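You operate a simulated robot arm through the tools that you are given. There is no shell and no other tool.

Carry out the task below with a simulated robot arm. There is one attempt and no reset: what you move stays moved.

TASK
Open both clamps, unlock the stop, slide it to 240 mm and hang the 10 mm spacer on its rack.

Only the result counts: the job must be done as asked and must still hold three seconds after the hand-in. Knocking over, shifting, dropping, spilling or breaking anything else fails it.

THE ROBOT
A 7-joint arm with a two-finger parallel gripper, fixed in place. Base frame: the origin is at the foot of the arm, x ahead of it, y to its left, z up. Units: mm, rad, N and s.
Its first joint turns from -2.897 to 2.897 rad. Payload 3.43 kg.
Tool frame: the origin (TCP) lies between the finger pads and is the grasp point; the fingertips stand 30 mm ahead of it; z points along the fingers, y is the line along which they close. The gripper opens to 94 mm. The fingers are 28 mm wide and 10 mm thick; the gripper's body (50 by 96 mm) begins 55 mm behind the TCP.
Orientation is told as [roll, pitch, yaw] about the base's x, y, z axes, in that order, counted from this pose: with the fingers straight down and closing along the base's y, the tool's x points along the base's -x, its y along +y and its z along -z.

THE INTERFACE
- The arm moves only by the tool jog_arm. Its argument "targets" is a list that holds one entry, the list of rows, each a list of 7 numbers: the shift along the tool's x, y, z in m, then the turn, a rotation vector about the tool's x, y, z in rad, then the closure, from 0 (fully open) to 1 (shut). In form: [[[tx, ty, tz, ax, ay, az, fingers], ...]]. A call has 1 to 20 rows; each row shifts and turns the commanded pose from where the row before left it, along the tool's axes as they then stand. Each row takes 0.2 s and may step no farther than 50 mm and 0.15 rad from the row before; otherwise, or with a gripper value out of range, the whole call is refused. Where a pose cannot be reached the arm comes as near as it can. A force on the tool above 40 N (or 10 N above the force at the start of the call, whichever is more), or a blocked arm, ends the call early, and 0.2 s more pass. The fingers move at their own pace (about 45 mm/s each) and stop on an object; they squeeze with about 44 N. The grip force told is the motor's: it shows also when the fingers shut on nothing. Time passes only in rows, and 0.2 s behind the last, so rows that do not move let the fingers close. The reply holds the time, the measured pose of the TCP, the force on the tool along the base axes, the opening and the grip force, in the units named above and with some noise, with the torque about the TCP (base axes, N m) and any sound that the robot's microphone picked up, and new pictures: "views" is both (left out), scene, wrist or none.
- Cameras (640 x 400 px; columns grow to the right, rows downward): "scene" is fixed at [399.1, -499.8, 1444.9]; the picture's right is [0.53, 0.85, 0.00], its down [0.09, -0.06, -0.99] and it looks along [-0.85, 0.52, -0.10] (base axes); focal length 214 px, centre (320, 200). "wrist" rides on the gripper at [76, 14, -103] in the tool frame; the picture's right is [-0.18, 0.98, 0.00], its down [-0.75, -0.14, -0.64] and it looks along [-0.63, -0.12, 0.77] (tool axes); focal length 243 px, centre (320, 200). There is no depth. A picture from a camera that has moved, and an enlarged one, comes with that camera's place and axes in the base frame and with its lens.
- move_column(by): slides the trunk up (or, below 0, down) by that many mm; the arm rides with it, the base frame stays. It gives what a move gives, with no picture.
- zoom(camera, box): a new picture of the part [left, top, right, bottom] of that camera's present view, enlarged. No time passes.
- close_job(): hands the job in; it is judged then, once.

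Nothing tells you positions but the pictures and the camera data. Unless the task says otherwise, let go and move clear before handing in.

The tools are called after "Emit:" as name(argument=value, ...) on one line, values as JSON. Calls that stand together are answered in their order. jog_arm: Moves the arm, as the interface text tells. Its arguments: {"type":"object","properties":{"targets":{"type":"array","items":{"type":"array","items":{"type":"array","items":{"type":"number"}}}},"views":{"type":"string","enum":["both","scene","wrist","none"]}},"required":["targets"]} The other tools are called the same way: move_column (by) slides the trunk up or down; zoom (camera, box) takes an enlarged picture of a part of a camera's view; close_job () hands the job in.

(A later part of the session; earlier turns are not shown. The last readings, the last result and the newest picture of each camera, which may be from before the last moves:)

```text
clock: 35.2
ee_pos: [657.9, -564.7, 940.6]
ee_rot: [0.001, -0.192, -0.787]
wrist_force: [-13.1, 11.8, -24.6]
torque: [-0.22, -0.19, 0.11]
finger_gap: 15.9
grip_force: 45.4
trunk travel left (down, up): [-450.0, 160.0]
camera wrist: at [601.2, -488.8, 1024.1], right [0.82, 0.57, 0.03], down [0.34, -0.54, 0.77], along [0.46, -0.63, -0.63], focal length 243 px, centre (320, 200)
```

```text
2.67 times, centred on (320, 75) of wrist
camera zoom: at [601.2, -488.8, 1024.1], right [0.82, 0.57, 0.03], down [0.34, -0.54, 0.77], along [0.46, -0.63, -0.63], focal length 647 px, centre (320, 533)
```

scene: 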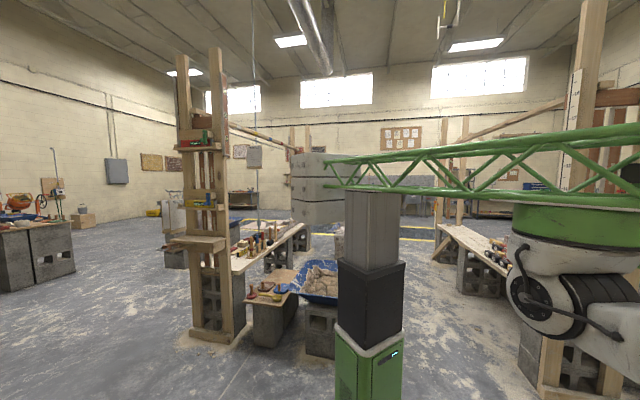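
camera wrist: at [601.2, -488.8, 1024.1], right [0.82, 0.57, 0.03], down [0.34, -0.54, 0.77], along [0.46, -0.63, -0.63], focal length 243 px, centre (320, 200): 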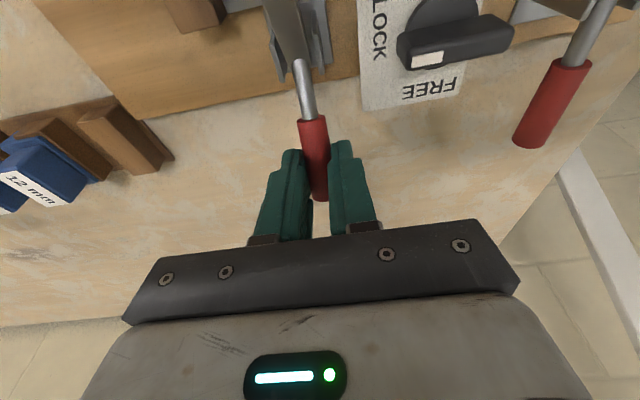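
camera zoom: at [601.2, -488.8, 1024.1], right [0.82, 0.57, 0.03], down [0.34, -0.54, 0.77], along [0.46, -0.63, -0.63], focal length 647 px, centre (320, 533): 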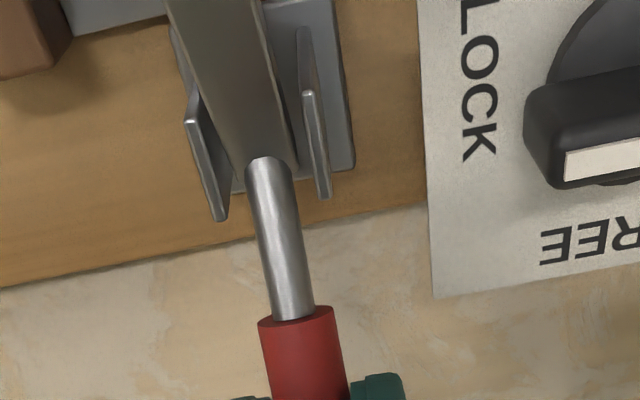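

The handle is lifting. The sideways pull says the pivot is lower than I assumed (z≈889), so I'll continue the arc with a tighter radius.

Emit:
jog_arm(targets=[[[0.0051, 0, -0.002, 0, -0.03, 0, 1], [0.0051, 0, -0.002, 0, -0.03, 0, 1], [0.0038, 0, -0.0053, 0, -0.05, 0, 1], [0, 0, 0, 0, 0, 0, 1]]], views="wrist")

Emit:
zoom(camera="wrist", box=[200, 0, 440, 150])

```text
clock: 36.2
ee_pos: [650.7, -559.0, 952.0]
ee_rot: [-0.003, -0.317, -0.787]
wrist_force: [13.7, -27.4, 8.4]
torque: [-1.17, -0.65, 0.0]
finger_gap: 16.4
grip_force: 44.8
trunk travel left (down, up): [-450.0, 160.0]
camera wrist: at [586.9, -474.1, 1023.9], right [0.82, 0.57, 0.05], down [0.27, -0.46, 0.84], along [0.51, -0.68, -0.53], focal length 243 px, centre (320, 200)
```

wrist: 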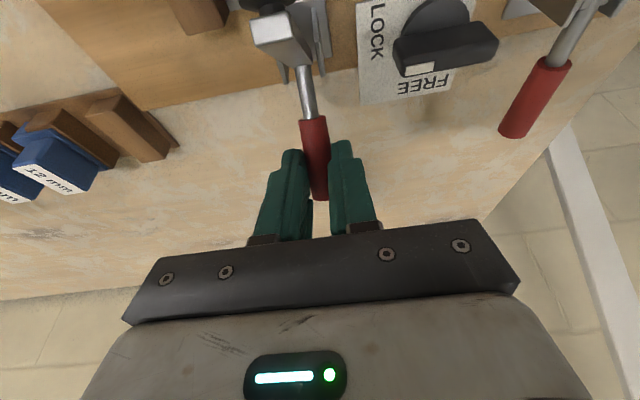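

```text
2.67 times, centred on (320, 75) of wrist
camera zoom: at [586.9, -474.1, 1023.9], right [0.82, 0.57, 0.05], down [0.27, -0.46, 0.84], along [0.51, -0.68, -0.53], focal length 647 px, centre (320, 533)
```

zoom: 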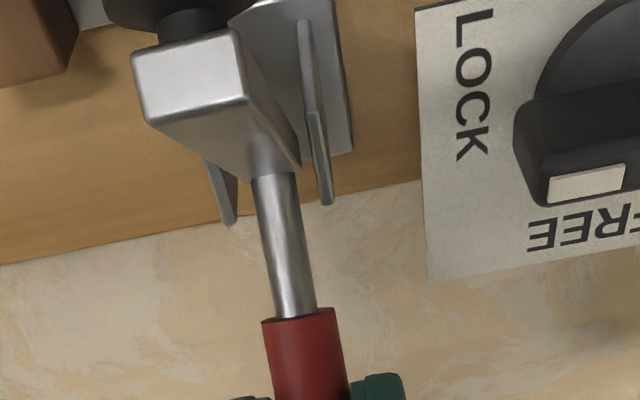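

The clamp arm is swinging up with the handle (a toggle linkage), now about 38° open. I'll carry on along the arc.

Emit:
jog_arm(targets=[[[0.0014, 0, -0.0085, 0, -0.053, 0, 1], [0.0029, 0, -0.0039, 0, -0.025, 0, 1], [0.0029, 0, -0.0039, 0, -0.025, 0, 1], [0.0032, 0, -0.0036, 0, -0.025, 0, 1], [0.0032, 0, -0.0036, 0, -0.025, 0, 1], [0, 0, 0, 0, 0, 0, 1]]], views="wrist")

Emit:
zoom(camera="wrist", box=[200, 0, 440, 150])

```text
clock: 37.6
ee_pos: [634.0, -541.4, 962.6]
ee_rot: [0.004, -0.459, -0.787]
wrist_force: [15.6, -33.7, -4.3]
torque: [-0.64, -0.24, -0.15]
finger_gap: 16.2
grip_force: 45.1
trunk travel left (down, up): [-450.0, 160.0]
camera wrist: at [563.4, -451.3, 1019.1], right [0.81, 0.58, 0.08], down [0.18, -0.38, 0.91], along [0.56, -0.72, -0.41], focal length 243 px, centre (320, 200)
```

wrist: 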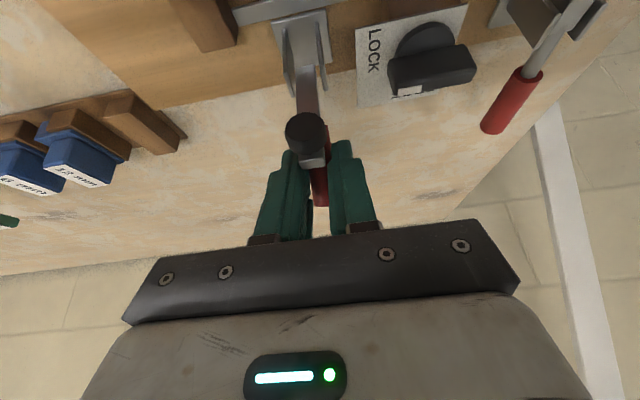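

```text
2.67 times, centred on (320, 75) of wrist
camera zoom: at [563.4, -451.3, 1019.1], right [0.81, 0.58, 0.08], down [0.18, -0.38, 0.91], along [0.56, -0.72, -0.41], focal length 647 px, centre (320, 533)
```

zoom: 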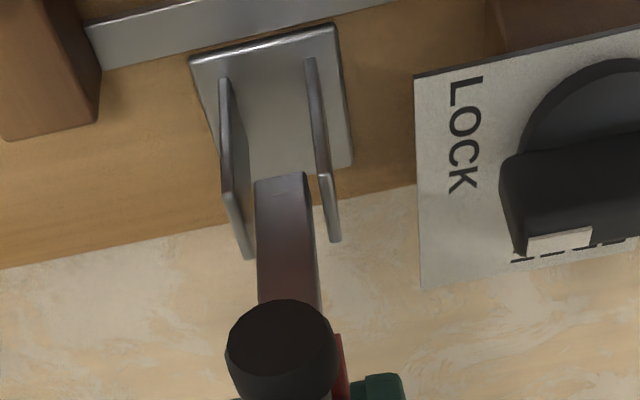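

The clamp arm is now upright with its pad facing inward, so clamp 1 looks open. I'll let go and check that it stays.

Emit:
jog_arm(targets=[[[0, 0, 0, 0, 0, 0, 0.6], [0, 0, 0, 0, 0, 0, 0.5], [0, 0, 0, 0, 0, 0, 0.4], [0, 0, 0, 0, 0, 0, 0.4]]], views="wrist")

```text
clock: 38.6
ee_pos: [633.8, -540.7, 962.2]
ee_rot: [0.001, -0.459, -0.788]
wrist_force: [0.6, 0.4, 0.2]
torque: [-0.01, 0.01, -0.02]
finger_gap: 56.4
grip_force: 0.1
trunk travel left (down, up): [-450.0, 160.0]
camera wrist: at [562.2, -449.7, 1019.6], right [0.81, 0.58, 0.08], down [0.18, -0.38, 0.91], along [0.56, -0.72, -0.41], focal length 243 px, centre (320, 200)
```

wrist: 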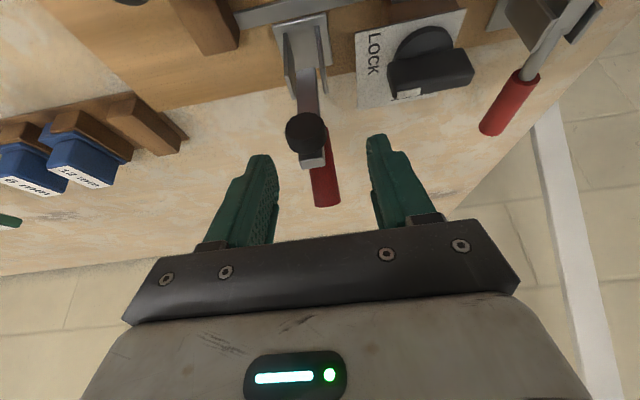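

It holds at that position. I'll back off along the tool axis and level the tool to inspect.

Emit:
jog_arm(targets=[[[0, 0, -0.03, 0, 0, 0, 0.4], [0, 0, -0.04, 0, 0, 0, 0.2], [0, 0, -0.04, 0, 0, 0, 0.0], [0.02, 0, 0, 0, 0.115, 0, 0], [0.02, 0, 0, 0, 0.115, 0, 0], [0, 0, 0, 0, 0.115, 0, 0], [0, 0, 0, 0, 0.115, 0, 0], [0, 0, 0, 0, 0, 0, 0]]], views="wrist")

Emit:
zoom(camera="wrist", box=[200, 30, 440, 180])

```text
clock: 40.4
ee_pos: [572.3, -480.1, 1047.8]
ee_rot: [0.0, 0.006, -0.786]
wrist_force: [-0.2, 0.0, -0.3]
torque: [0.0, 0.02, 0.05]
finger_gap: 93.7
grip_force: 0.0
trunk travel left (down, up): [-450.0, 160.0]
camera wrist: at [528.1, -415.9, 1148.7], right [0.83, 0.56, 0.0], down [0.43, -0.63, 0.64], along [0.36, -0.53, -0.77], focal length 243 px, centre (320, 200)
```

wrist: 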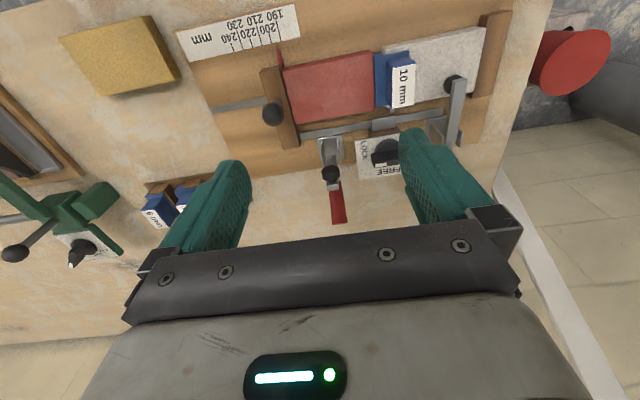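

```text
2.67 times, centred on (320, 105) of wrist
camera zoom: at [528.1, -415.9, 1148.7], right [0.83, 0.56, 0.0], down [0.43, -0.63, 0.64], along [0.36, -0.53, -0.77], focal length 647 px, centre (320, 453)
```

zoom: 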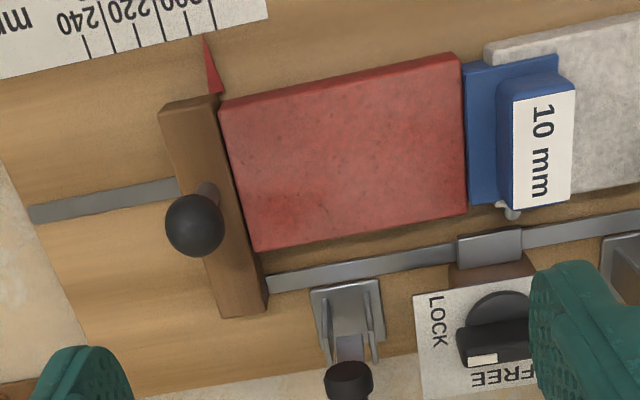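

Clamp 1 is fully up. Clamp 2's handle is at about a≈201, q≈845–894, so I'll move over it and descend the same way.

Emit:
jog_arm(targets=[[[-0.033, 0.034, 0, 0, 0, 0, 0.5], [-0.033, 0.034, 0, 0, 0, 0, 0.5], [-0.033, 0.034, 0, 0, 0, 0, 0.5], [-0.032, 0.034, 0, 0, 0, 0, 0.5], [0, 0, 0.036, 0, 0, 0, 0.5], [0, 0, 0.036, 0, 0, 0, 0.5], [0, 0, 0.036, 0, 0, 0, 0.5], [0, 0, 0, 0, 0, 0, 0.5]]], views="wrist")

Emit:
zoom(camera="wrist", box=[200, 90, 440, 240])

```text
clock: 42.2
ee_pos: [761.6, -479.0, 937.6]
ee_rot: [-0.001, 0.001, -0.787]
wrist_force: [0.2, 0.8, 0.4]
torque: [0.01, -0.01, 0.02]
finger_gap: 46.8
grip_force: 0.1
trunk travel left (down, up): [-450.0, 160.0]
camera wrist: at [718.4, -414.4, 1038.8], right [0.83, 0.56, 0.0], down [0.43, -0.63, 0.64], along [0.36, -0.53, -0.77], focal length 243 px, centre (320, 200)
```

wrist: 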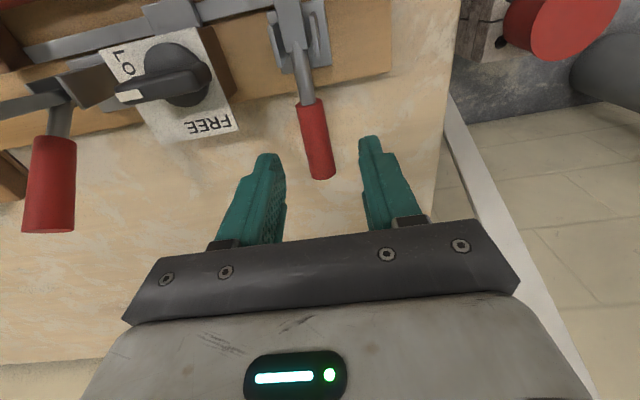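

```text
2.67 times, centred on (320, 165) of wrist
camera zoom: at [718.4, -414.4, 1038.8], right [0.83, 0.56, 0.0], down [0.43, -0.63, 0.64], along [0.36, -0.53, -0.77], focal length 647 px, centre (320, 293)
```

zoom: 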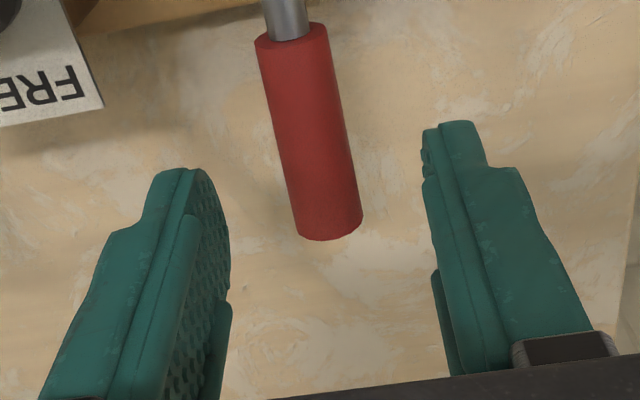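

Clamp 2's handle is nearly centred. I'll lower the last 21 mm and close on it.

Emit:
jog_arm(targets=[[[0.002, -0.001, 0.011, 0, 0, 0, 0.5], [0, 0, 0.01, 0, 0, 0, 0.5], [0, 0, 0, 0, 0, 0, 1], [0, 0, 0, 0, 0, 0, 1], [0, 0, 0, 0, 0, 0, 1], [0, 0, 0, 0, 0, 0, 1]]], views="wrist")

Emit:
zoom(camera="wrist", box=[0, 0, 320, 200])

```text
clock: 43.6
ee_pos: [761.4, -476.2, 917.1]
ee_rot: [-0.001, 0.0, -0.788]
wrist_force: [2.1, 1.6, -0.8]
torque: [-0.06, -0.09, 0.12]
finger_gap: 16.2
grip_force: 44.9
trunk travel left (down, up): [-450.0, 160.0]
camera wrist: at [715.9, -412.9, 1017.7], right [0.83, 0.56, 0.0], down [0.43, -0.63, 0.64], along [0.36, -0.53, -0.77], focal length 243 px, centre (320, 200)
```

wrist: 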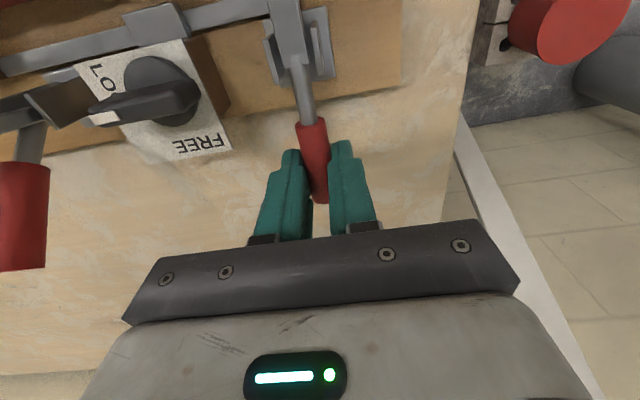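

```text
2.00 times, centred on (160, 100) of wrist
camera zoom: at [715.9, -412.9, 1017.7], right [0.83, 0.56, 0.0], down [0.43, -0.63, 0.64], along [0.36, -0.53, -0.77], focal length 485 px, centre (640, 400)
```

zoom: 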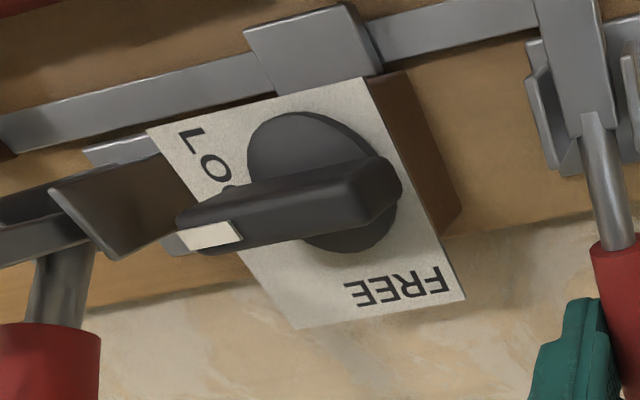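

I have the grip. I'll lift clamp 2 along the refined arc, using a pivot at q 814, z 894.

Emit:
jog_arm(targets=[[[0.00155, 0, -0.00515, 0, -0.04, 0, 1], [0.00155, 0, -0.00515, 0, -0.04, 0, 1], [0.0018, 0, -0.00436, 0, -0.04, 0, 1], [0.0018, 0, -0.00436, 0, -0.04, 0, 1], [0.00215, 0, -0.00427, 0, -0.04, 0, 1], [0.00215, 0, -0.00427, 0, -0.04, 0, 1], [0.00238, 0, -0.00416, 0, -0.04, 0, 1], [0.00238, 0, -0.00416, 0, -0.04, 0, 1], [0.00262, 0, -0.00402, 0, -0.035, 0, 1], [0.00262, 0, -0.00402, 0, -0.035, 0, 1], [0.00295, 0, -0.00387, 0, -0.035, 0, 1], [0.00295, 0, -0.00387, 0, -0.035, 0, 1], [0.00294, 0, -0.00397, 0, -0.02, 0, 1], [0.00287, 0, -0.00336, 0, -0.02, 0, 1], [0, 0, 0, 0, 0, 0, 1]]], views="wrist")

```text
clock: 46.8
ee_pos: [729.1, -444.1, 965.6]
ee_rot: [0.002, -0.499, -0.787]
wrist_force: [14.8, -29.4, -15.7]
torque: [-0.28, -0.02, -0.22]
finger_gap: 16.3
grip_force: 45.4
trunk travel left (down, up): [-450.0, 160.0]
camera wrist: at [656.3, -353.2, 1018.1], right [0.81, 0.58, 0.09], down [0.15, -0.35, 0.92], along [0.57, -0.74, -0.37], focal length 243 px, centre (320, 200)
```

wrist: 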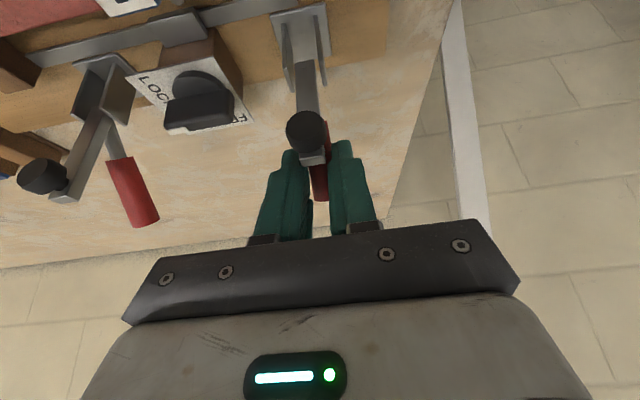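

Clamp 2 is up as well, and clamp 1 is visibly still open. I'll release and retreat along the tool axis, then level the tool.

Emit:
jog_arm(targets=[[[0, 0, 0, 0, 0, 0, 0.6], [0, 0, 0, 0, 0, 0, 0.5], [0, 0, 0, 0, 0, 0, 0.4], [0, 0, 0, 0, 0, 0, 0.4], [0, 0, -0.03, 0, 0, 0, 0.4], [0, 0, -0.04, 0, 0, 0, 0.2], [0, 0, -0.04, 0, 0, 0, 0.0], [0.0, 0, 0, 0, 0.125, 0, 0], [0.0, 0, 0, 0, 0.125, 0, 0], [0, 0, 0, 0, 0.125, 0, 0], [0, 0, 0, 0, 0.124, 0, 0], [0, 0, 0, 0, 0, 0, 0]]], views="wrist")

Emit:
zoom(camera="wrist", box=[160, 40, 480, 240])

```text
clock: 49.4
ee_pos: [690.7, -404.4, 1062.8]
ee_rot: [0.002, 0.002, -0.786]
wrist_force: [-0.1, -0.2, 0.2]
torque: [0.01, -0.02, 0.01]
finger_gap: 93.8
grip_force: 0.1
trunk travel left (down, up): [-450.0, 160.0]
camera wrist: at [647.0, -341.5, 1164.0], right [0.83, 0.56, 0.0], down [0.43, -0.63, 0.64], along [0.36, -0.53, -0.77], focal length 243 px, centre (320, 200)
```

wrist: 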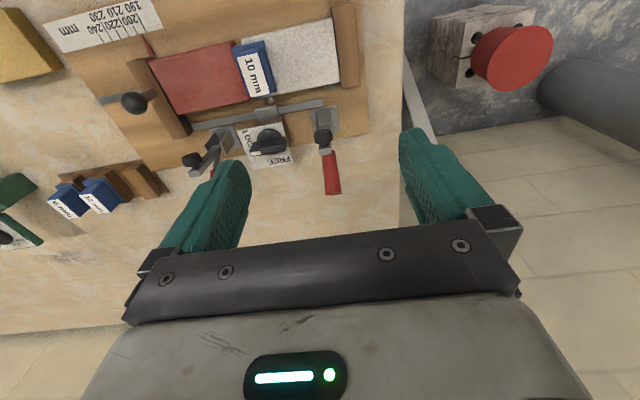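

```text
2.00 times, centred on (320, 140) of wrist
camera zoom: at [647.0, -341.5, 1164.0], right [0.83, 0.56, 0.0], down [0.43, -0.63, 0.64], along [0.36, -0.53, -0.77], focal length 485 px, centre (320, 320)
```

zoom: 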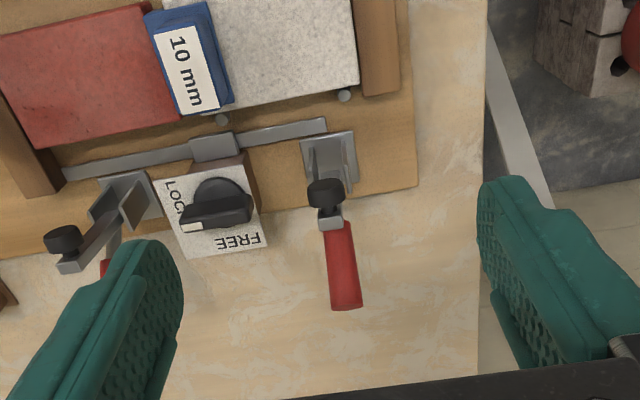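

Both clamps stand open. Next is the lock knob at about (675, -485), bar top z≈900. I'll move above it and turn the fingers to close across the bar.

Emit:
jog_arm(targets=[[[-0.023, -0.034, 0, 0, 0, 0, 0.55], [-0.0227, -0.034, 0, 0, 0, 0, 0.55], [0, 0, 0, 0, 0, 0.1427, 0.55], [0, 0, 0, 0, 0, 0.1427, 0.55], [0, 0, 0, 0, 0, 0.1427, 0.55], [0, 0, 0, 0, 0, 0.1427, 0.55], [0, 0, 0, 0, 0, 0.1427, 0.55], [0, 0, 0, 0, 0, 0.1427, 0.55], [0, 0, 0, 0, 0, 0.1427, 0.55], [0, 0, 0, 0, 0, 0.1427, 0.55], [0, 0, 0, 0, 0, 0.1427, 0.55], [0, 0, 0, 0, 0, 0.1427, 0.55], [0, 0, 0, 0, 0, 0.1427, 0.55], [0, 0, 0, 0, 0, 0, 0.55]]], views="wrist")

```text
clock: 52.4
ee_pos: [674.5, -486.6, 1063.0]
ee_rot: [-0.001, 0.0, -1.738]
wrist_force: [-0.6, -0.2, -1.6]
torque: [0.0, 0.02, 0.0]
finger_gap: 42.4
grip_force: 0.0
out of reach, approached as far as the arm can: row 10, 11, 12, 13
trunk travel left (down, up): [-450.0, 160.0]
camera wrist: at [700.8, -414.2, 1164.1], right [0.94, -0.35, 0.0], down [-0.27, -0.72, 0.64], along [-0.22, -0.6, -0.77], focal length 243 px, centre (320, 200)
```

wrist: 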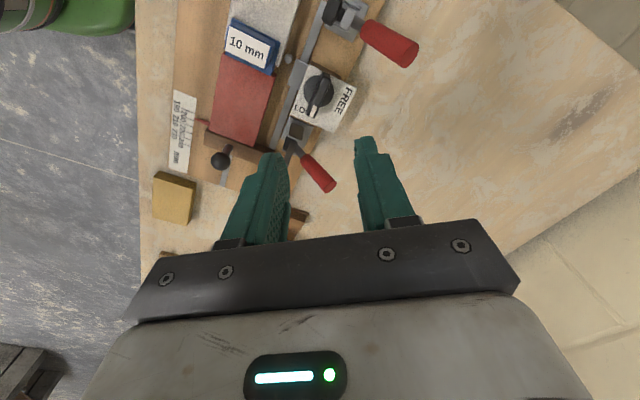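

The wrist stops at yaw -1.74, so I'll use the opposite orientation (+0.785), which leaves room for the quarter turn.

Emit:
jog_arm(targets=[[[0, 0, 0, 0, 0, -0.1402, 0.55], [0, 0, 0, 0, 0, -0.1402, 0.55], [0, 0, 0, 0, 0, -0.1402, 0.55], [0, 0, 0, 0, 0, -0.1402, 0.55], [0, 0, 0, 0, 0, -0.1402, 0.55], [0, 0, 0, 0, 0, -0.1402, 0.55], [0, 0, 0, 0, 0, -0.1402, 0.55], [0, 0, 0, 0, 0, -0.1402, 0.55], [0, 0, 0, 0, 0, -0.1402, 0.55], [0, 0, 0, 0, 0, -0.1402, 0.55], [0, 0, 0, 0, 0, -0.1402, 0.55], [0, 0, 0, 0, 0, -0.1402, 0.55], [0, 0, 0, 0, 0, -0.1402, 0.55], [0, 0, 0, 0, 0, -0.1402, 0.55], [0, 0, 0, 0, 0, -0.1402, 0.55], [0, 0, 0, 0, 0, -0.1402, 0.55], [0, 0, 0, 0, 0, -0.1402, 0.55], [0, 0, 0, 0, 0, -0.1402, 0.55], [0, 0, 0, 0, 0, 0, 0.55]]], views="wrist")

Emit:
zoom(camera="wrist", box=[200, 60, 440, 210])

```text
clock: 56.4
ee_pos: [674.9, -487.2, 1061.9]
ee_rot: [0.0, 0.0, 0.785]
wrist_force: [0.7, 0.2, 0.8]
torque: [0.04, 0.02, -0.01]
finger_gap: 42.2
grip_force: 0.0
trunk travel left (down, up): [-450.0, 160.0]
camera wrist: at [610.0, -531.3, 1163.9], right [-0.56, 0.83, 0.0], down [0.63, 0.43, 0.64], along [0.53, 0.36, -0.77], focal length 243 px, centre (320, 200)
```

wrist: 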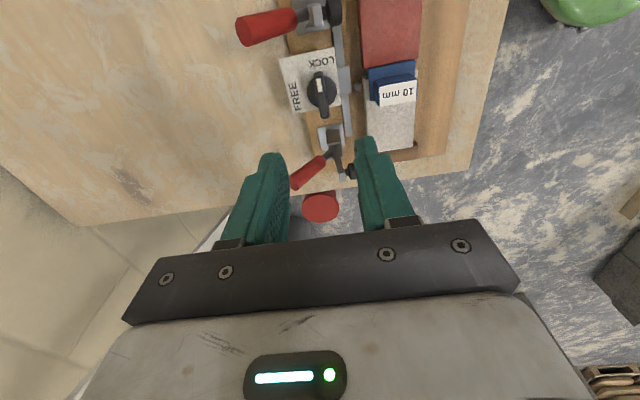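

```text
2.67 times, centred on (320, 135) of wrist
camera zoom: at [610.0, -531.3, 1163.9], right [-0.56, 0.83, 0.0], down [0.63, 0.43, 0.64], along [0.53, 0.36, -0.77], focal length 647 px, centre (320, 373)
```

zoom: 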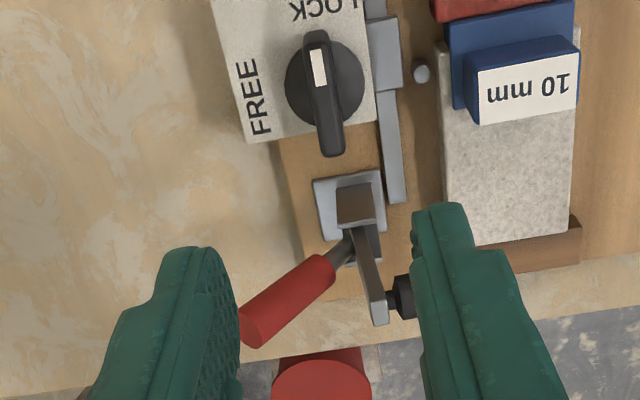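

The view is good: the bar is centred near (673.5, -486.5). I'll descend with the fingers straddling it.

Emit:
jog_arm(targets=[[[0.001, 0.001, 0.04, 0, 0, 0, 0.6], [0, 0, 0.04, 0, 0, 0, 0.6], [0, 0, 0.04, 0, 0, 0, 0.6], [0, 0, 0.015, 0, 0, 0, 0.6], [0, 0, 0, 0, 0, 0, 0.6]]], views="wrist")

Emit:
zoom(camera="wrist", box=[200, 90, 440, 240])

```text
clock: 57.6
ee_pos: [674.4, -487.3, 928.8]
ee_rot: [0.0, 0.0, 0.784]
wrist_force: [0.4, 1.1, -0.7]
torque: [0.03, 0.0, -0.02]
finger_gap: 37.6
grip_force: 0.1
trunk travel left (down, up): [-450.0, 160.0]
camera wrist: at [610.2, -530.9, 1030.4], right [-0.56, 0.83, 0.0], down [0.63, 0.43, 0.64], along [0.53, 0.36, -0.77], focal length 243 px, centre (320, 200)
```

wrist: 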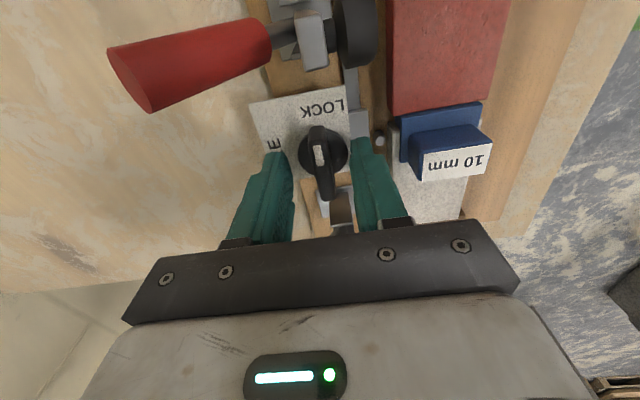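

```text
2.67 times, centred on (320, 165) of wrist
camera zoom: at [610.2, -530.9, 1030.4], right [-0.56, 0.83, 0.0], down [0.63, 0.43, 0.64], along [0.53, 0.36, -0.77], focal length 647 px, centre (320, 293)
```

zoom: 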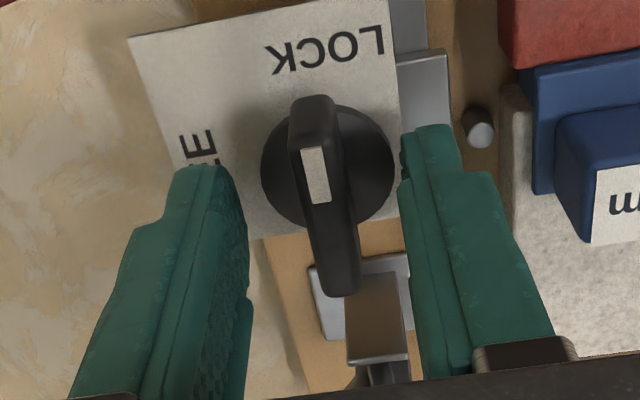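

Emit:
jog_arm(targets=[[[0, 0, 0.006, 0, 0, 0, 0.6], [0, 0, 0.005, 0, 0, 0, 0.6], [0, 0, 0, 0, 0, 0, 0.9], [0, 0, 0, 0, 0, 0, 1], [0, 0, 0, 0, 0, 0, 1], [0, 0, 0, 0, 0, 0, 1]]], views="wrist")

Emit:
zoom(camera="wrist", box=[200, 90, 440, 240])

```text
clock: 59.0
ee_pos: [672.0, -485.5, 918.7]
ee_rot: [0.0, 0.0, 0.784]
wrist_force: [-7.7, 9.2, 15.2]
torque: [0.54, 0.38, 0.02]
finger_gap: 31.6
grip_force: 44.7
trunk travel left (down, up): [-450.0, 160.0]
camera wrist: at [608.4, -530.0, 1019.6], right [-0.56, 0.83, 0.0], down [0.63, 0.43, 0.64], along [0.53, 0.36, -0.77], focal length 243 px, centre (320, 200)
```

wrist: 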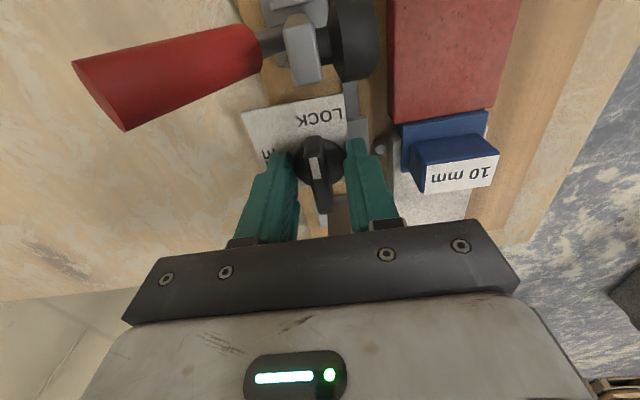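

```text
2.67 times, centred on (320, 165) of wrist
camera zoom: at [608.4, -530.0, 1019.6], right [-0.56, 0.83, 0.0], down [0.63, 0.43, 0.64], along [0.53, 0.36, -0.77], focal length 647 px, centre (320, 293)
```

zoom: 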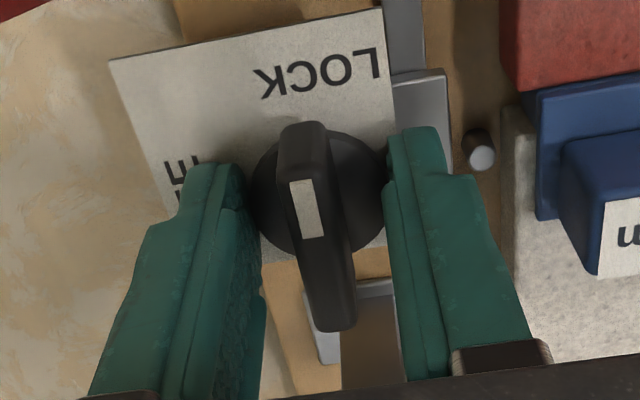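

The tips caught the disc (31.6 mm) rather than the bar. I'll open, rise 6 mm, and close on the bar.

Emit:
jog_arm(targets=[[[0, 0, 0, 0, 0, 0, 0.6], [0, 0, 0, 0, 0, 0, 0.6], [0, 0, -0.006, 0, 0, 0, 0.6], [0, 0, 0, 0, 0, 0, 1], [0, 0, 0, 0, 0, 0, 1], [0, 0, 0, 0, 0, 0, 1], [0, 0, 0, 0, 0, 0, 1]]], views="wrist")

Emit:
zoom(camera="wrist", box=[200, 90, 440, 240])

```text
clock: 60.6
ee_pos: [673.2, -485.6, 922.4]
ee_rot: [0.003, 0.0, 0.784]
wrist_force: [-0.6, 0.2, -16.9]
torque: [-0.4, 0.22, 0.01]
finger_gap: 31.9
grip_force: 44.5
trunk travel left (down, up): [-450.0, 160.0]
camera wrist: at [609.2, -529.8, 1023.3], right [-0.56, 0.83, 0.0], down [0.63, 0.43, 0.64], along [0.53, 0.36, -0.77], focal length 243 px, centre (320, 200)
```

wrist: 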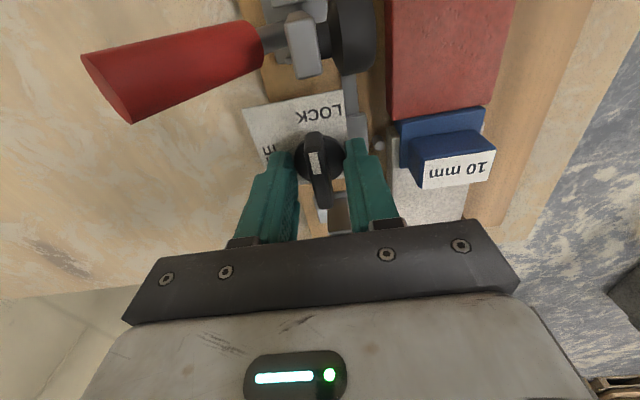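

```text
2.67 times, centred on (320, 165) of wrist
camera zoom: at [609.2, -529.8, 1023.3], right [-0.56, 0.83, 0.0], down [0.63, 0.43, 0.64], along [0.53, 0.36, -0.77], focal length 647 px, centre (320, 293)
```

zoom: 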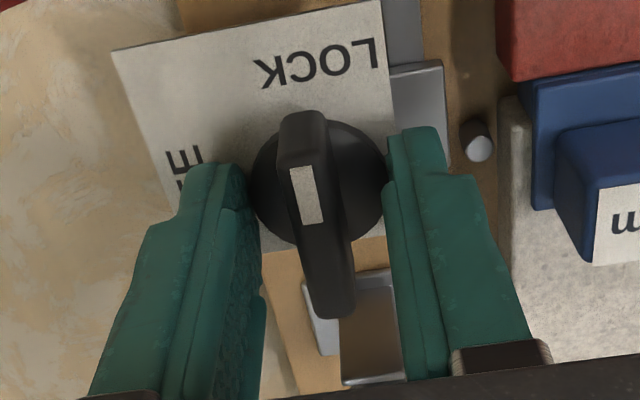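

Emit:
jog_arm(targets=[[[0, 0, 0, 0, 0, 0, 0.6], [0, 0, 0, 0, 0, 0, 0.6], [0, 0, -0.006, 0, 0, 0, 0.6], [0, 0, 0, 0, 0, 0, 0.6], [0, 0, 0, 0, 0, 0, 1], [0, 0, 0, 0, 0, 0, 1], [0, 0, 0, 0, 0, 0, 1], [0, 0, 0, 0, 0, 0, 1]]], views="wrist")

Emit:
zoom(camera="wrist", box=[200, 90, 440, 240])

```text
clock: 62.4
ee_pos: [674.3, -485.5, 928.2]
ee_rot: [0.001, 0.001, 0.783]
wrist_force: [-3.2, 4.3, 1.9]
torque: [0.08, 0.01, 0.08]
finger_gap: 10.0
grip_force: 43.4
trunk travel left (down, up): [-450.0, 160.0]
camera wrist: at [608.9, -529.7, 1030.4], right [-0.56, 0.83, 0.0], down [0.63, 0.43, 0.64], along [0.53, 0.36, -0.77], focal length 243 px, centre (320, 200)
```

wrist: 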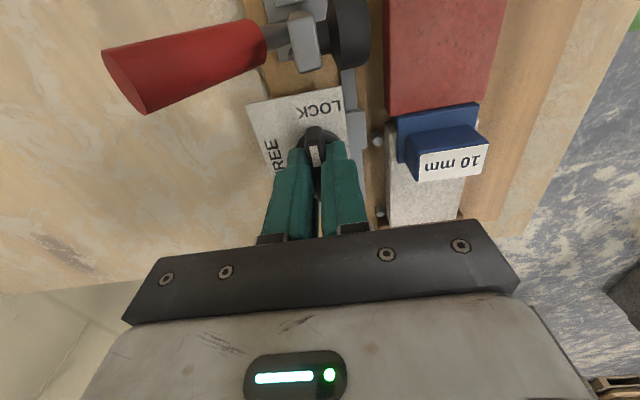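

```text
2.67 times, centred on (320, 165) of wrist
camera zoom: at [608.9, -529.7, 1030.4], right [-0.56, 0.83, 0.0], down [0.63, 0.43, 0.64], along [0.53, 0.36, -0.77], focal length 647 px, centre (320, 293)
```

zoom: 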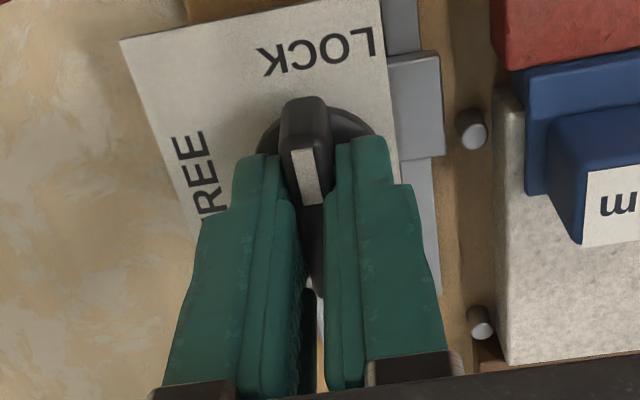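

I now have the bar (10 mm). I'll rotate counter-clockwise from above, starting with a partial turn to check forces.

Emit:
jog_arm(targets=[[[0, 0, 0, 0, 0, -0.08, 1], [0, 0, 0, 0, 0, -0.08, 1], [0, 0, 0, 0, 0, -0.08, 1], [0, 0, 0, 0, 0, -0.08, 1], [0, 0, 0, 0, 0, 0, 1]]], views="wrist")

```text
clock: 63.6
ee_pos: [673.9, -485.1, 928.7]
ee_rot: [-0.002, -0.001, 1.106]
wrist_force: [-0.5, 9.1, 5.2]
torque: [-0.07, 0.27, -0.02]
finger_gap: 10.1
grip_force: 43.1
trunk travel left (down, up): [-450.0, 160.0]
camera wrist: at [625.7, -547.5, 1030.4], right [-0.8, 0.61, 0.0], down [0.46, 0.61, 0.64], along [0.39, 0.51, -0.77], focal length 243 px, centre (320, 200)
```

wrist: 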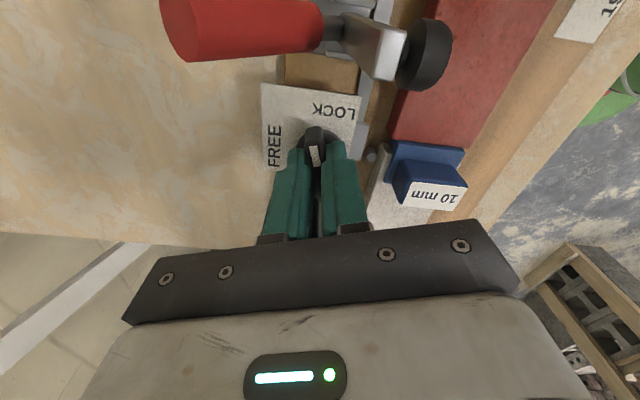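

It turns freely. I'll finish the quarter turn to FREE.

Emit:
jog_arm(targets=[[[0, 0, 0, 0, 0, -0.105, 1], [0, 0, 0, 0, 0, -0.105, 1], [0, 0, 0, 0, 0, -0.105, 1], [0, 0, 0, 0, 0, -0.105, 1], [0, 0, 0, 0, 0, -0.105, 1], [0, 0, 0, 0, 0, -0.105, 1], [0, 0, 0, 0, 0, -0.105, 1], [0, 0, 0, 0, 0, -0.105, 1], [0, 0, 0, 0, 0, -0.105, 1], [0, 0, 0, 0, 0, -0.105, 1], [0, 0, 0, 0, 0, -0.105, 1], [0, 0, 0, 0, 0, -0.095, 1], [0, 0, 0, 0, 0, 0, 1]]], views="wrist")

Emit:
zoom(camera="wrist", box=[200, 90, 440, 240])

```text
clock: 66.4
ee_pos: [673.1, -485.9, 928.8]
ee_rot: [-0.001, 0.0, 2.355]
wrist_force: [-9.8, 16.2, 13.4]
torque: [0.98, 0.66, -0.02]
finger_gap: 9.6
grip_force: 44.0
trunk travel left (down, up): [-450.0, 160.0]
camera wrist: at [716.2, -549.9, 1030.4], right [-0.83, -0.56, 0.0], down [-0.43, 0.63, 0.64], along [-0.36, 0.53, -0.77], focal length 243 px, centre (320, 200)
```

wrist: 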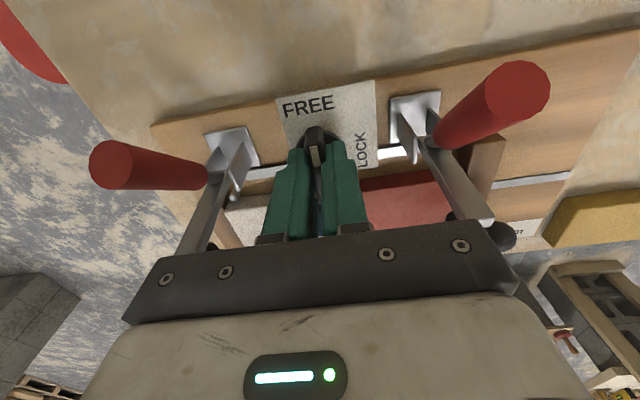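

```text
2.67 times, centred on (320, 165) of wrist
camera zoom: at [716.2, -549.9, 1030.4], right [-0.83, -0.56, 0.0], down [-0.43, 0.63, 0.64], along [-0.36, 0.53, -0.77], focal length 647 px, centre (320, 293)
```

zoom: 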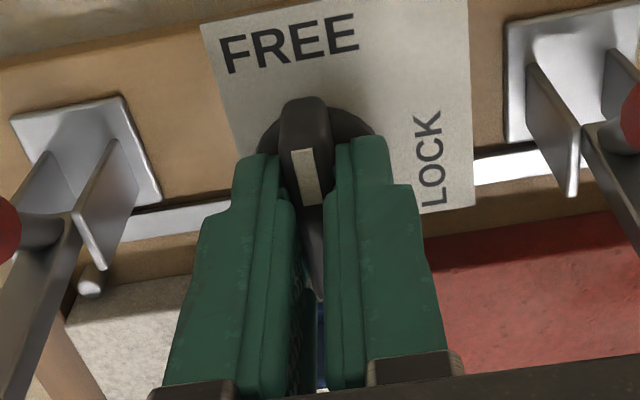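

The knob points to FREE. I'll release it and rise straight up.

Emit:
jog_arm(targets=[[[0, 0, 0, 0, 0, 0, 0.75], [0, 0, 0, 0, 0, 0, 0.65], [0, 0, -0.02, 0, 0, 0, 0.65], [0, 0, -0.04, 0, 0, 0, 0.65], [0, 0, -0.04, 0, 0, 0, 0.65], [0, 0, -0.04, 0, 0, 0, 0.65], [0, 0, 0, 0, 0, 0, 0.65]]], views="wrist")

Emit:
zoom(camera="wrist", box=[160, 40, 480, 240])

```text
clock: 68.0
ee_pos: [673.0, -483.9, 1066.3]
ee_rot: [0.0, 0.002, 2.354]
wrist_force: [-1.3, 0.7, -0.2]
torque: [0.03, 0.01, 0.02]
finger_gap: 32.8
grip_force: 0.1
trunk travel left (down, up): [-450.0, 160.0]
camera wrist: at [717.2, -547.8, 1167.6], right [-0.83, -0.56, 0.0], down [-0.43, 0.63, 0.64], along [-0.36, 0.53, -0.77], focal length 243 px, centre (320, 200)
```

wrist: 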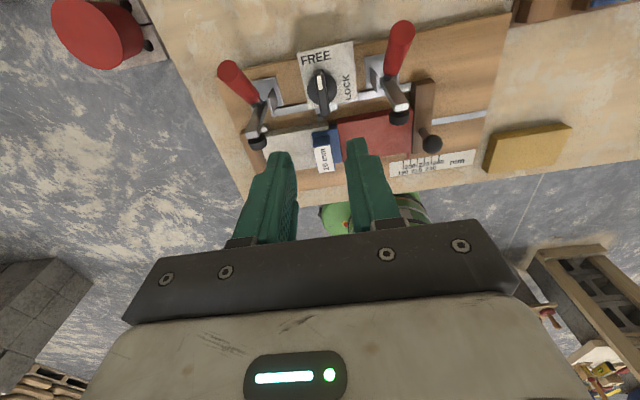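

```text
2.00 times, centred on (320, 140) of wrist
camera zoom: at [717.2, -547.8, 1167.6], right [-0.83, -0.56, 0.0], down [-0.43, 0.63, 0.64], along [-0.36, 0.53, -0.77], focal length 485 px, centre (320, 320)
```

zoom: 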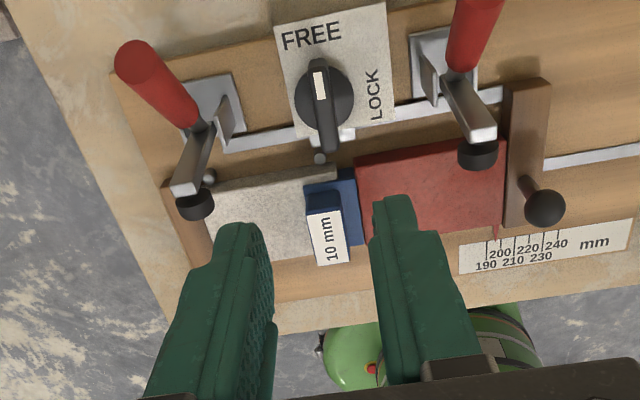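

The knob is at FREE. The ball handle of the stop is at about (540, -516, 911), and this yaw already closes the fingers along the slide direction. I'll move above the ball.

Emit:
jog_arm(targets=[[[-0.0238, 0.0388, 0, 0, 0, 0, 0.5], [-0.0238, 0.0388, 0, 0, 0, 0, 0.5], [-0.0238, 0.0388, 0, 0, 0, 0, 0.5], [0, 0, 0.035, 0, 0, 0, 0.5], [0, 0, 0.035, 0, 0, 0, 0.5], [0, 0, 0, 0, 0, 0, 0.5]]], views="wrist")

Emit:
zoom(camera="wrist", box=[200, 70, 440, 220])

```text
clock: 69.4
ee_pos: [539.2, -520.1, 997.9]
ee_rot: [0.001, -0.001, 2.356]
wrist_force: [-0.6, -0.5, -0.4]
torque: [-0.04, 0.01, -0.01]
finger_gap: 46.5
grip_force: 0.1
trunk travel left (down, up): [-450.0, 160.0]
camera wrist: at [582.8, -583.4, 1099.7], right [-0.83, -0.56, 0.0], down [-0.43, 0.63, 0.64], along [-0.36, 0.53, -0.77], focal length 243 px, centre (320, 200)
```

wrist: 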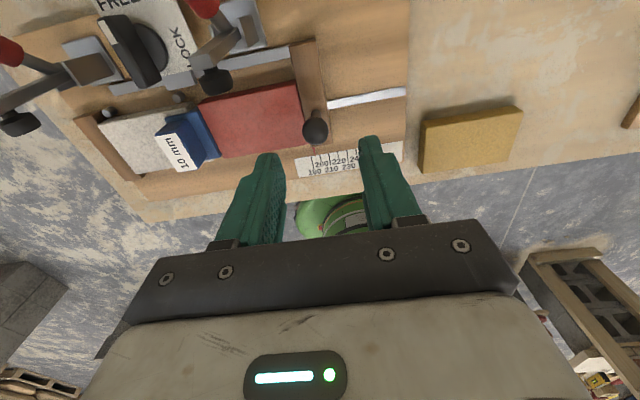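

```text
2.67 times, centred on (320, 145) of wrist
camera zoom: at [582.8, -583.4, 1099.7], right [-0.83, -0.56, 0.0], down [-0.43, 0.63, 0.64], along [-0.36, 0.53, -0.77], focal length 647 px, centre (320, 347)
```

zoom: 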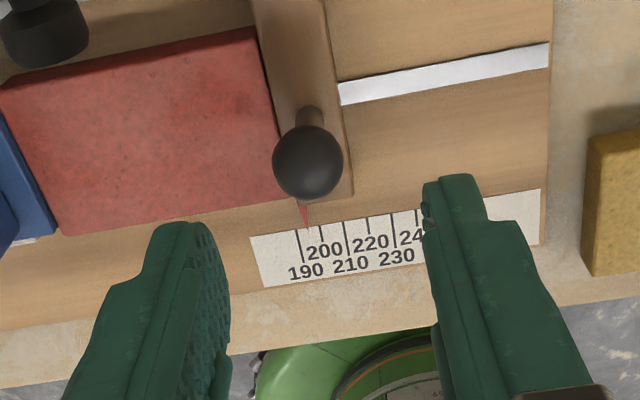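

Emit:
jog_arm(targets=[[[-0.004, -0.0036, 0.03, 0, 0, 0, 0.5], [0, 0, 0.023, 0, 0, 0, 0.5], [0, 0, 0, 0, 0, 0, 0.5]]], views="wrist")

Emit:
zoom(camera="wrist", box=[200, 70, 440, 220])

```text
clock: 70.2
ee_pos: [539.5, -513.3, 944.6]
ee_rot: [-0.001, 0.0, 2.354]
wrist_force: [0.0, 0.5, -0.3]
torque: [0.01, 0.0, 0.02]
finger_gap: 46.8
grip_force: 0.1
trunk travel left (down, up): [-450.0, 160.0]
camera wrist: at [581.3, -577.7, 1045.7], right [-0.83, -0.56, 0.0], down [-0.43, 0.63, 0.64], along [-0.36, 0.53, -0.77], focal length 243 px, centre (320, 200)
```

wrist: 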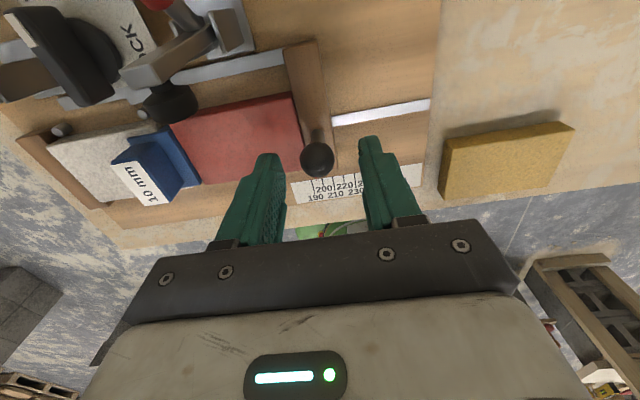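

```text
2.67 times, centred on (320, 145) of wrist
camera zoom: at [581.3, -577.7, 1045.7], right [-0.83, -0.56, 0.0], down [-0.43, 0.63, 0.64], along [-0.36, 0.53, -0.77], focal length 647 px, centre (320, 347)
```

zoom: 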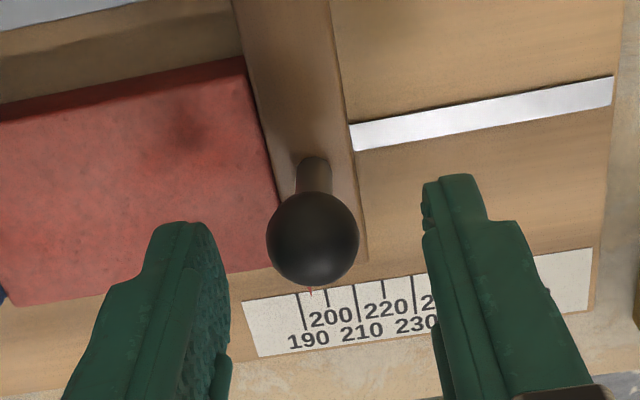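

Emit:
jog_arm(targets=[[[-0.003, -0.002, 0.009, 0, 0, 0, 0.5], [0, 0, 0.008, 0, 0, 0, 0.5], [0, 0, 0, 0, 0, 0, 0.5], [0, 0, 0, 0, 0, 0, 1], [0, 0, 0, 0, 0, 0, 1], [0, 0, 0, 0, 0, 0, 1], [0, 0, 0, 0, 0, 0, 1]]], views="wrist")

Emit:
zoom(camera="wrist", box=[200, 70, 440, 220])

```text
clock: 71.8
ee_pos: [538.0, -508.5, 928.0]
ee_rot: [0.001, 0.0, 2.355]
wrist_force: [-2.7, -3.8, -1.7]
torque: [-0.06, 0.04, -0.04]
finger_gap: 20.7
grip_force: 45.2
trunk travel left (down, up): [-450.0, 160.0]
camera wrist: at [580.8, -572.9, 1028.7], right [-0.83, -0.56, 0.0], down [-0.43, 0.63, 0.64], along [-0.36, 0.53, -0.77], focal length 243 px, centre (320, 200)
```

wrist: 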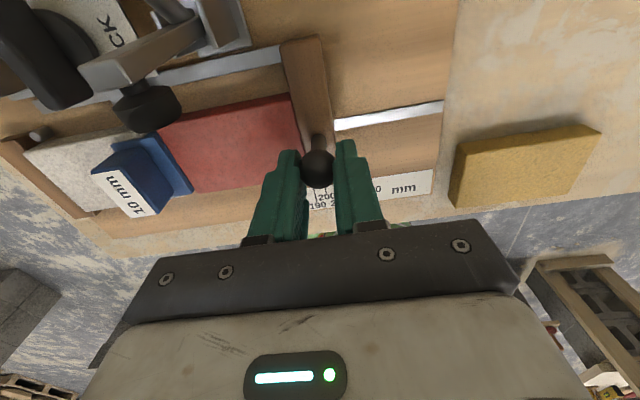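

```text
2.67 times, centred on (320, 145) of wrist
camera zoom: at [580.8, -572.9, 1028.7], right [-0.83, -0.56, 0.0], down [-0.43, 0.63, 0.64], along [-0.36, 0.53, -0.77], focal length 647 px, centre (320, 347)
```

zoom: 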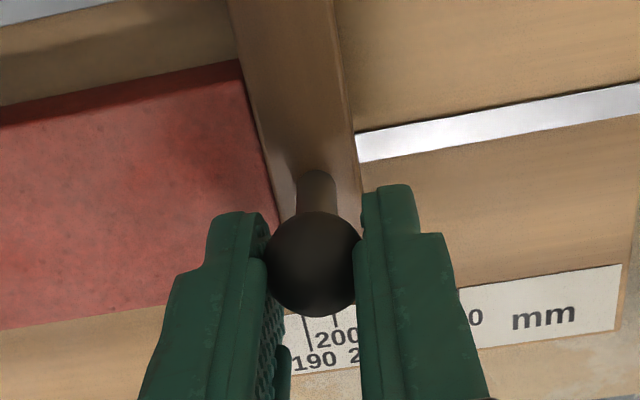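

I've gripped the ball. I'll slide along the rail toward 240, half the distance first.

Emit:
jog_arm(targets=[[[0, 0.005, 0, 0, 0, 0, 1], [0, 0.005, 0, 0, 0, 0, 1], [0, 0.005, 0, 0, 0, 0, 1], [0, 0.005, 0, 0, 0, 0, 1], [0, 0.005, 0, 0, 0, 0, 1], [0, 0, 0, 0, 0, 0, 1]]], views="wrist")

Emit:
zoom(camera="wrist", box=[200, 70, 440, 220])

```text
clock: 73.2
ee_pos: [520.6, -526.7, 928.7]
ee_rot: [0.0, -0.002, 2.353]
wrist_force: [-5.6, 6.5, -10.2]
torque: [0.18, 0.12, 0.06]
finger_gap: 21.0
grip_force: 45.1
trunk travel left (down, up): [-450.0, 160.0]
camera wrist: at [563.4, -590.7, 1028.6], right [-0.83, -0.56, 0.0], down [-0.43, 0.63, 0.64], along [-0.36, 0.53, -0.77], focal length 243 px, centre (320, 200)
```

wrist: 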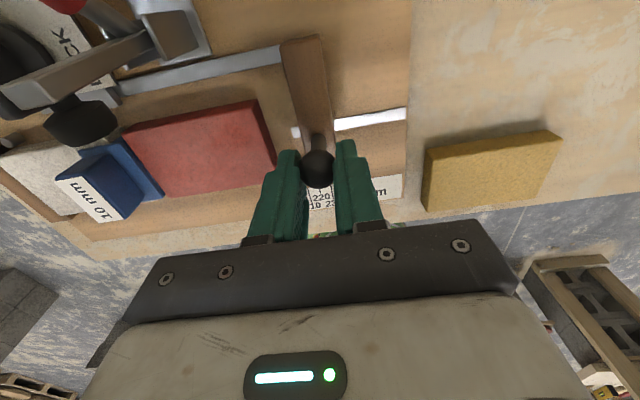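

```text
2.67 times, centred on (320, 145) of wrist
camera zoom: at [563.4, -590.7, 1028.6], right [-0.83, -0.56, 0.0], down [-0.43, 0.63, 0.64], along [-0.36, 0.53, -0.77], focal length 647 px, centre (320, 347)
```

zoom: 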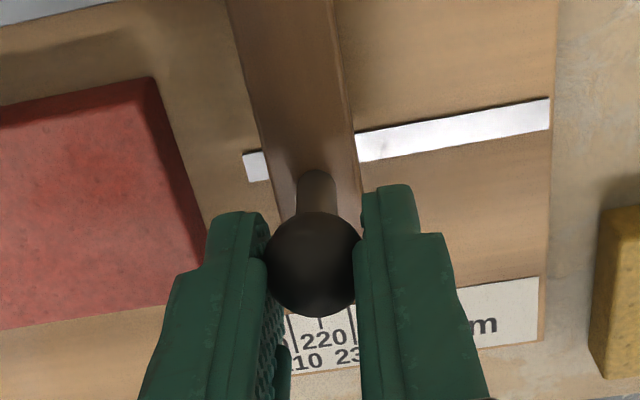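

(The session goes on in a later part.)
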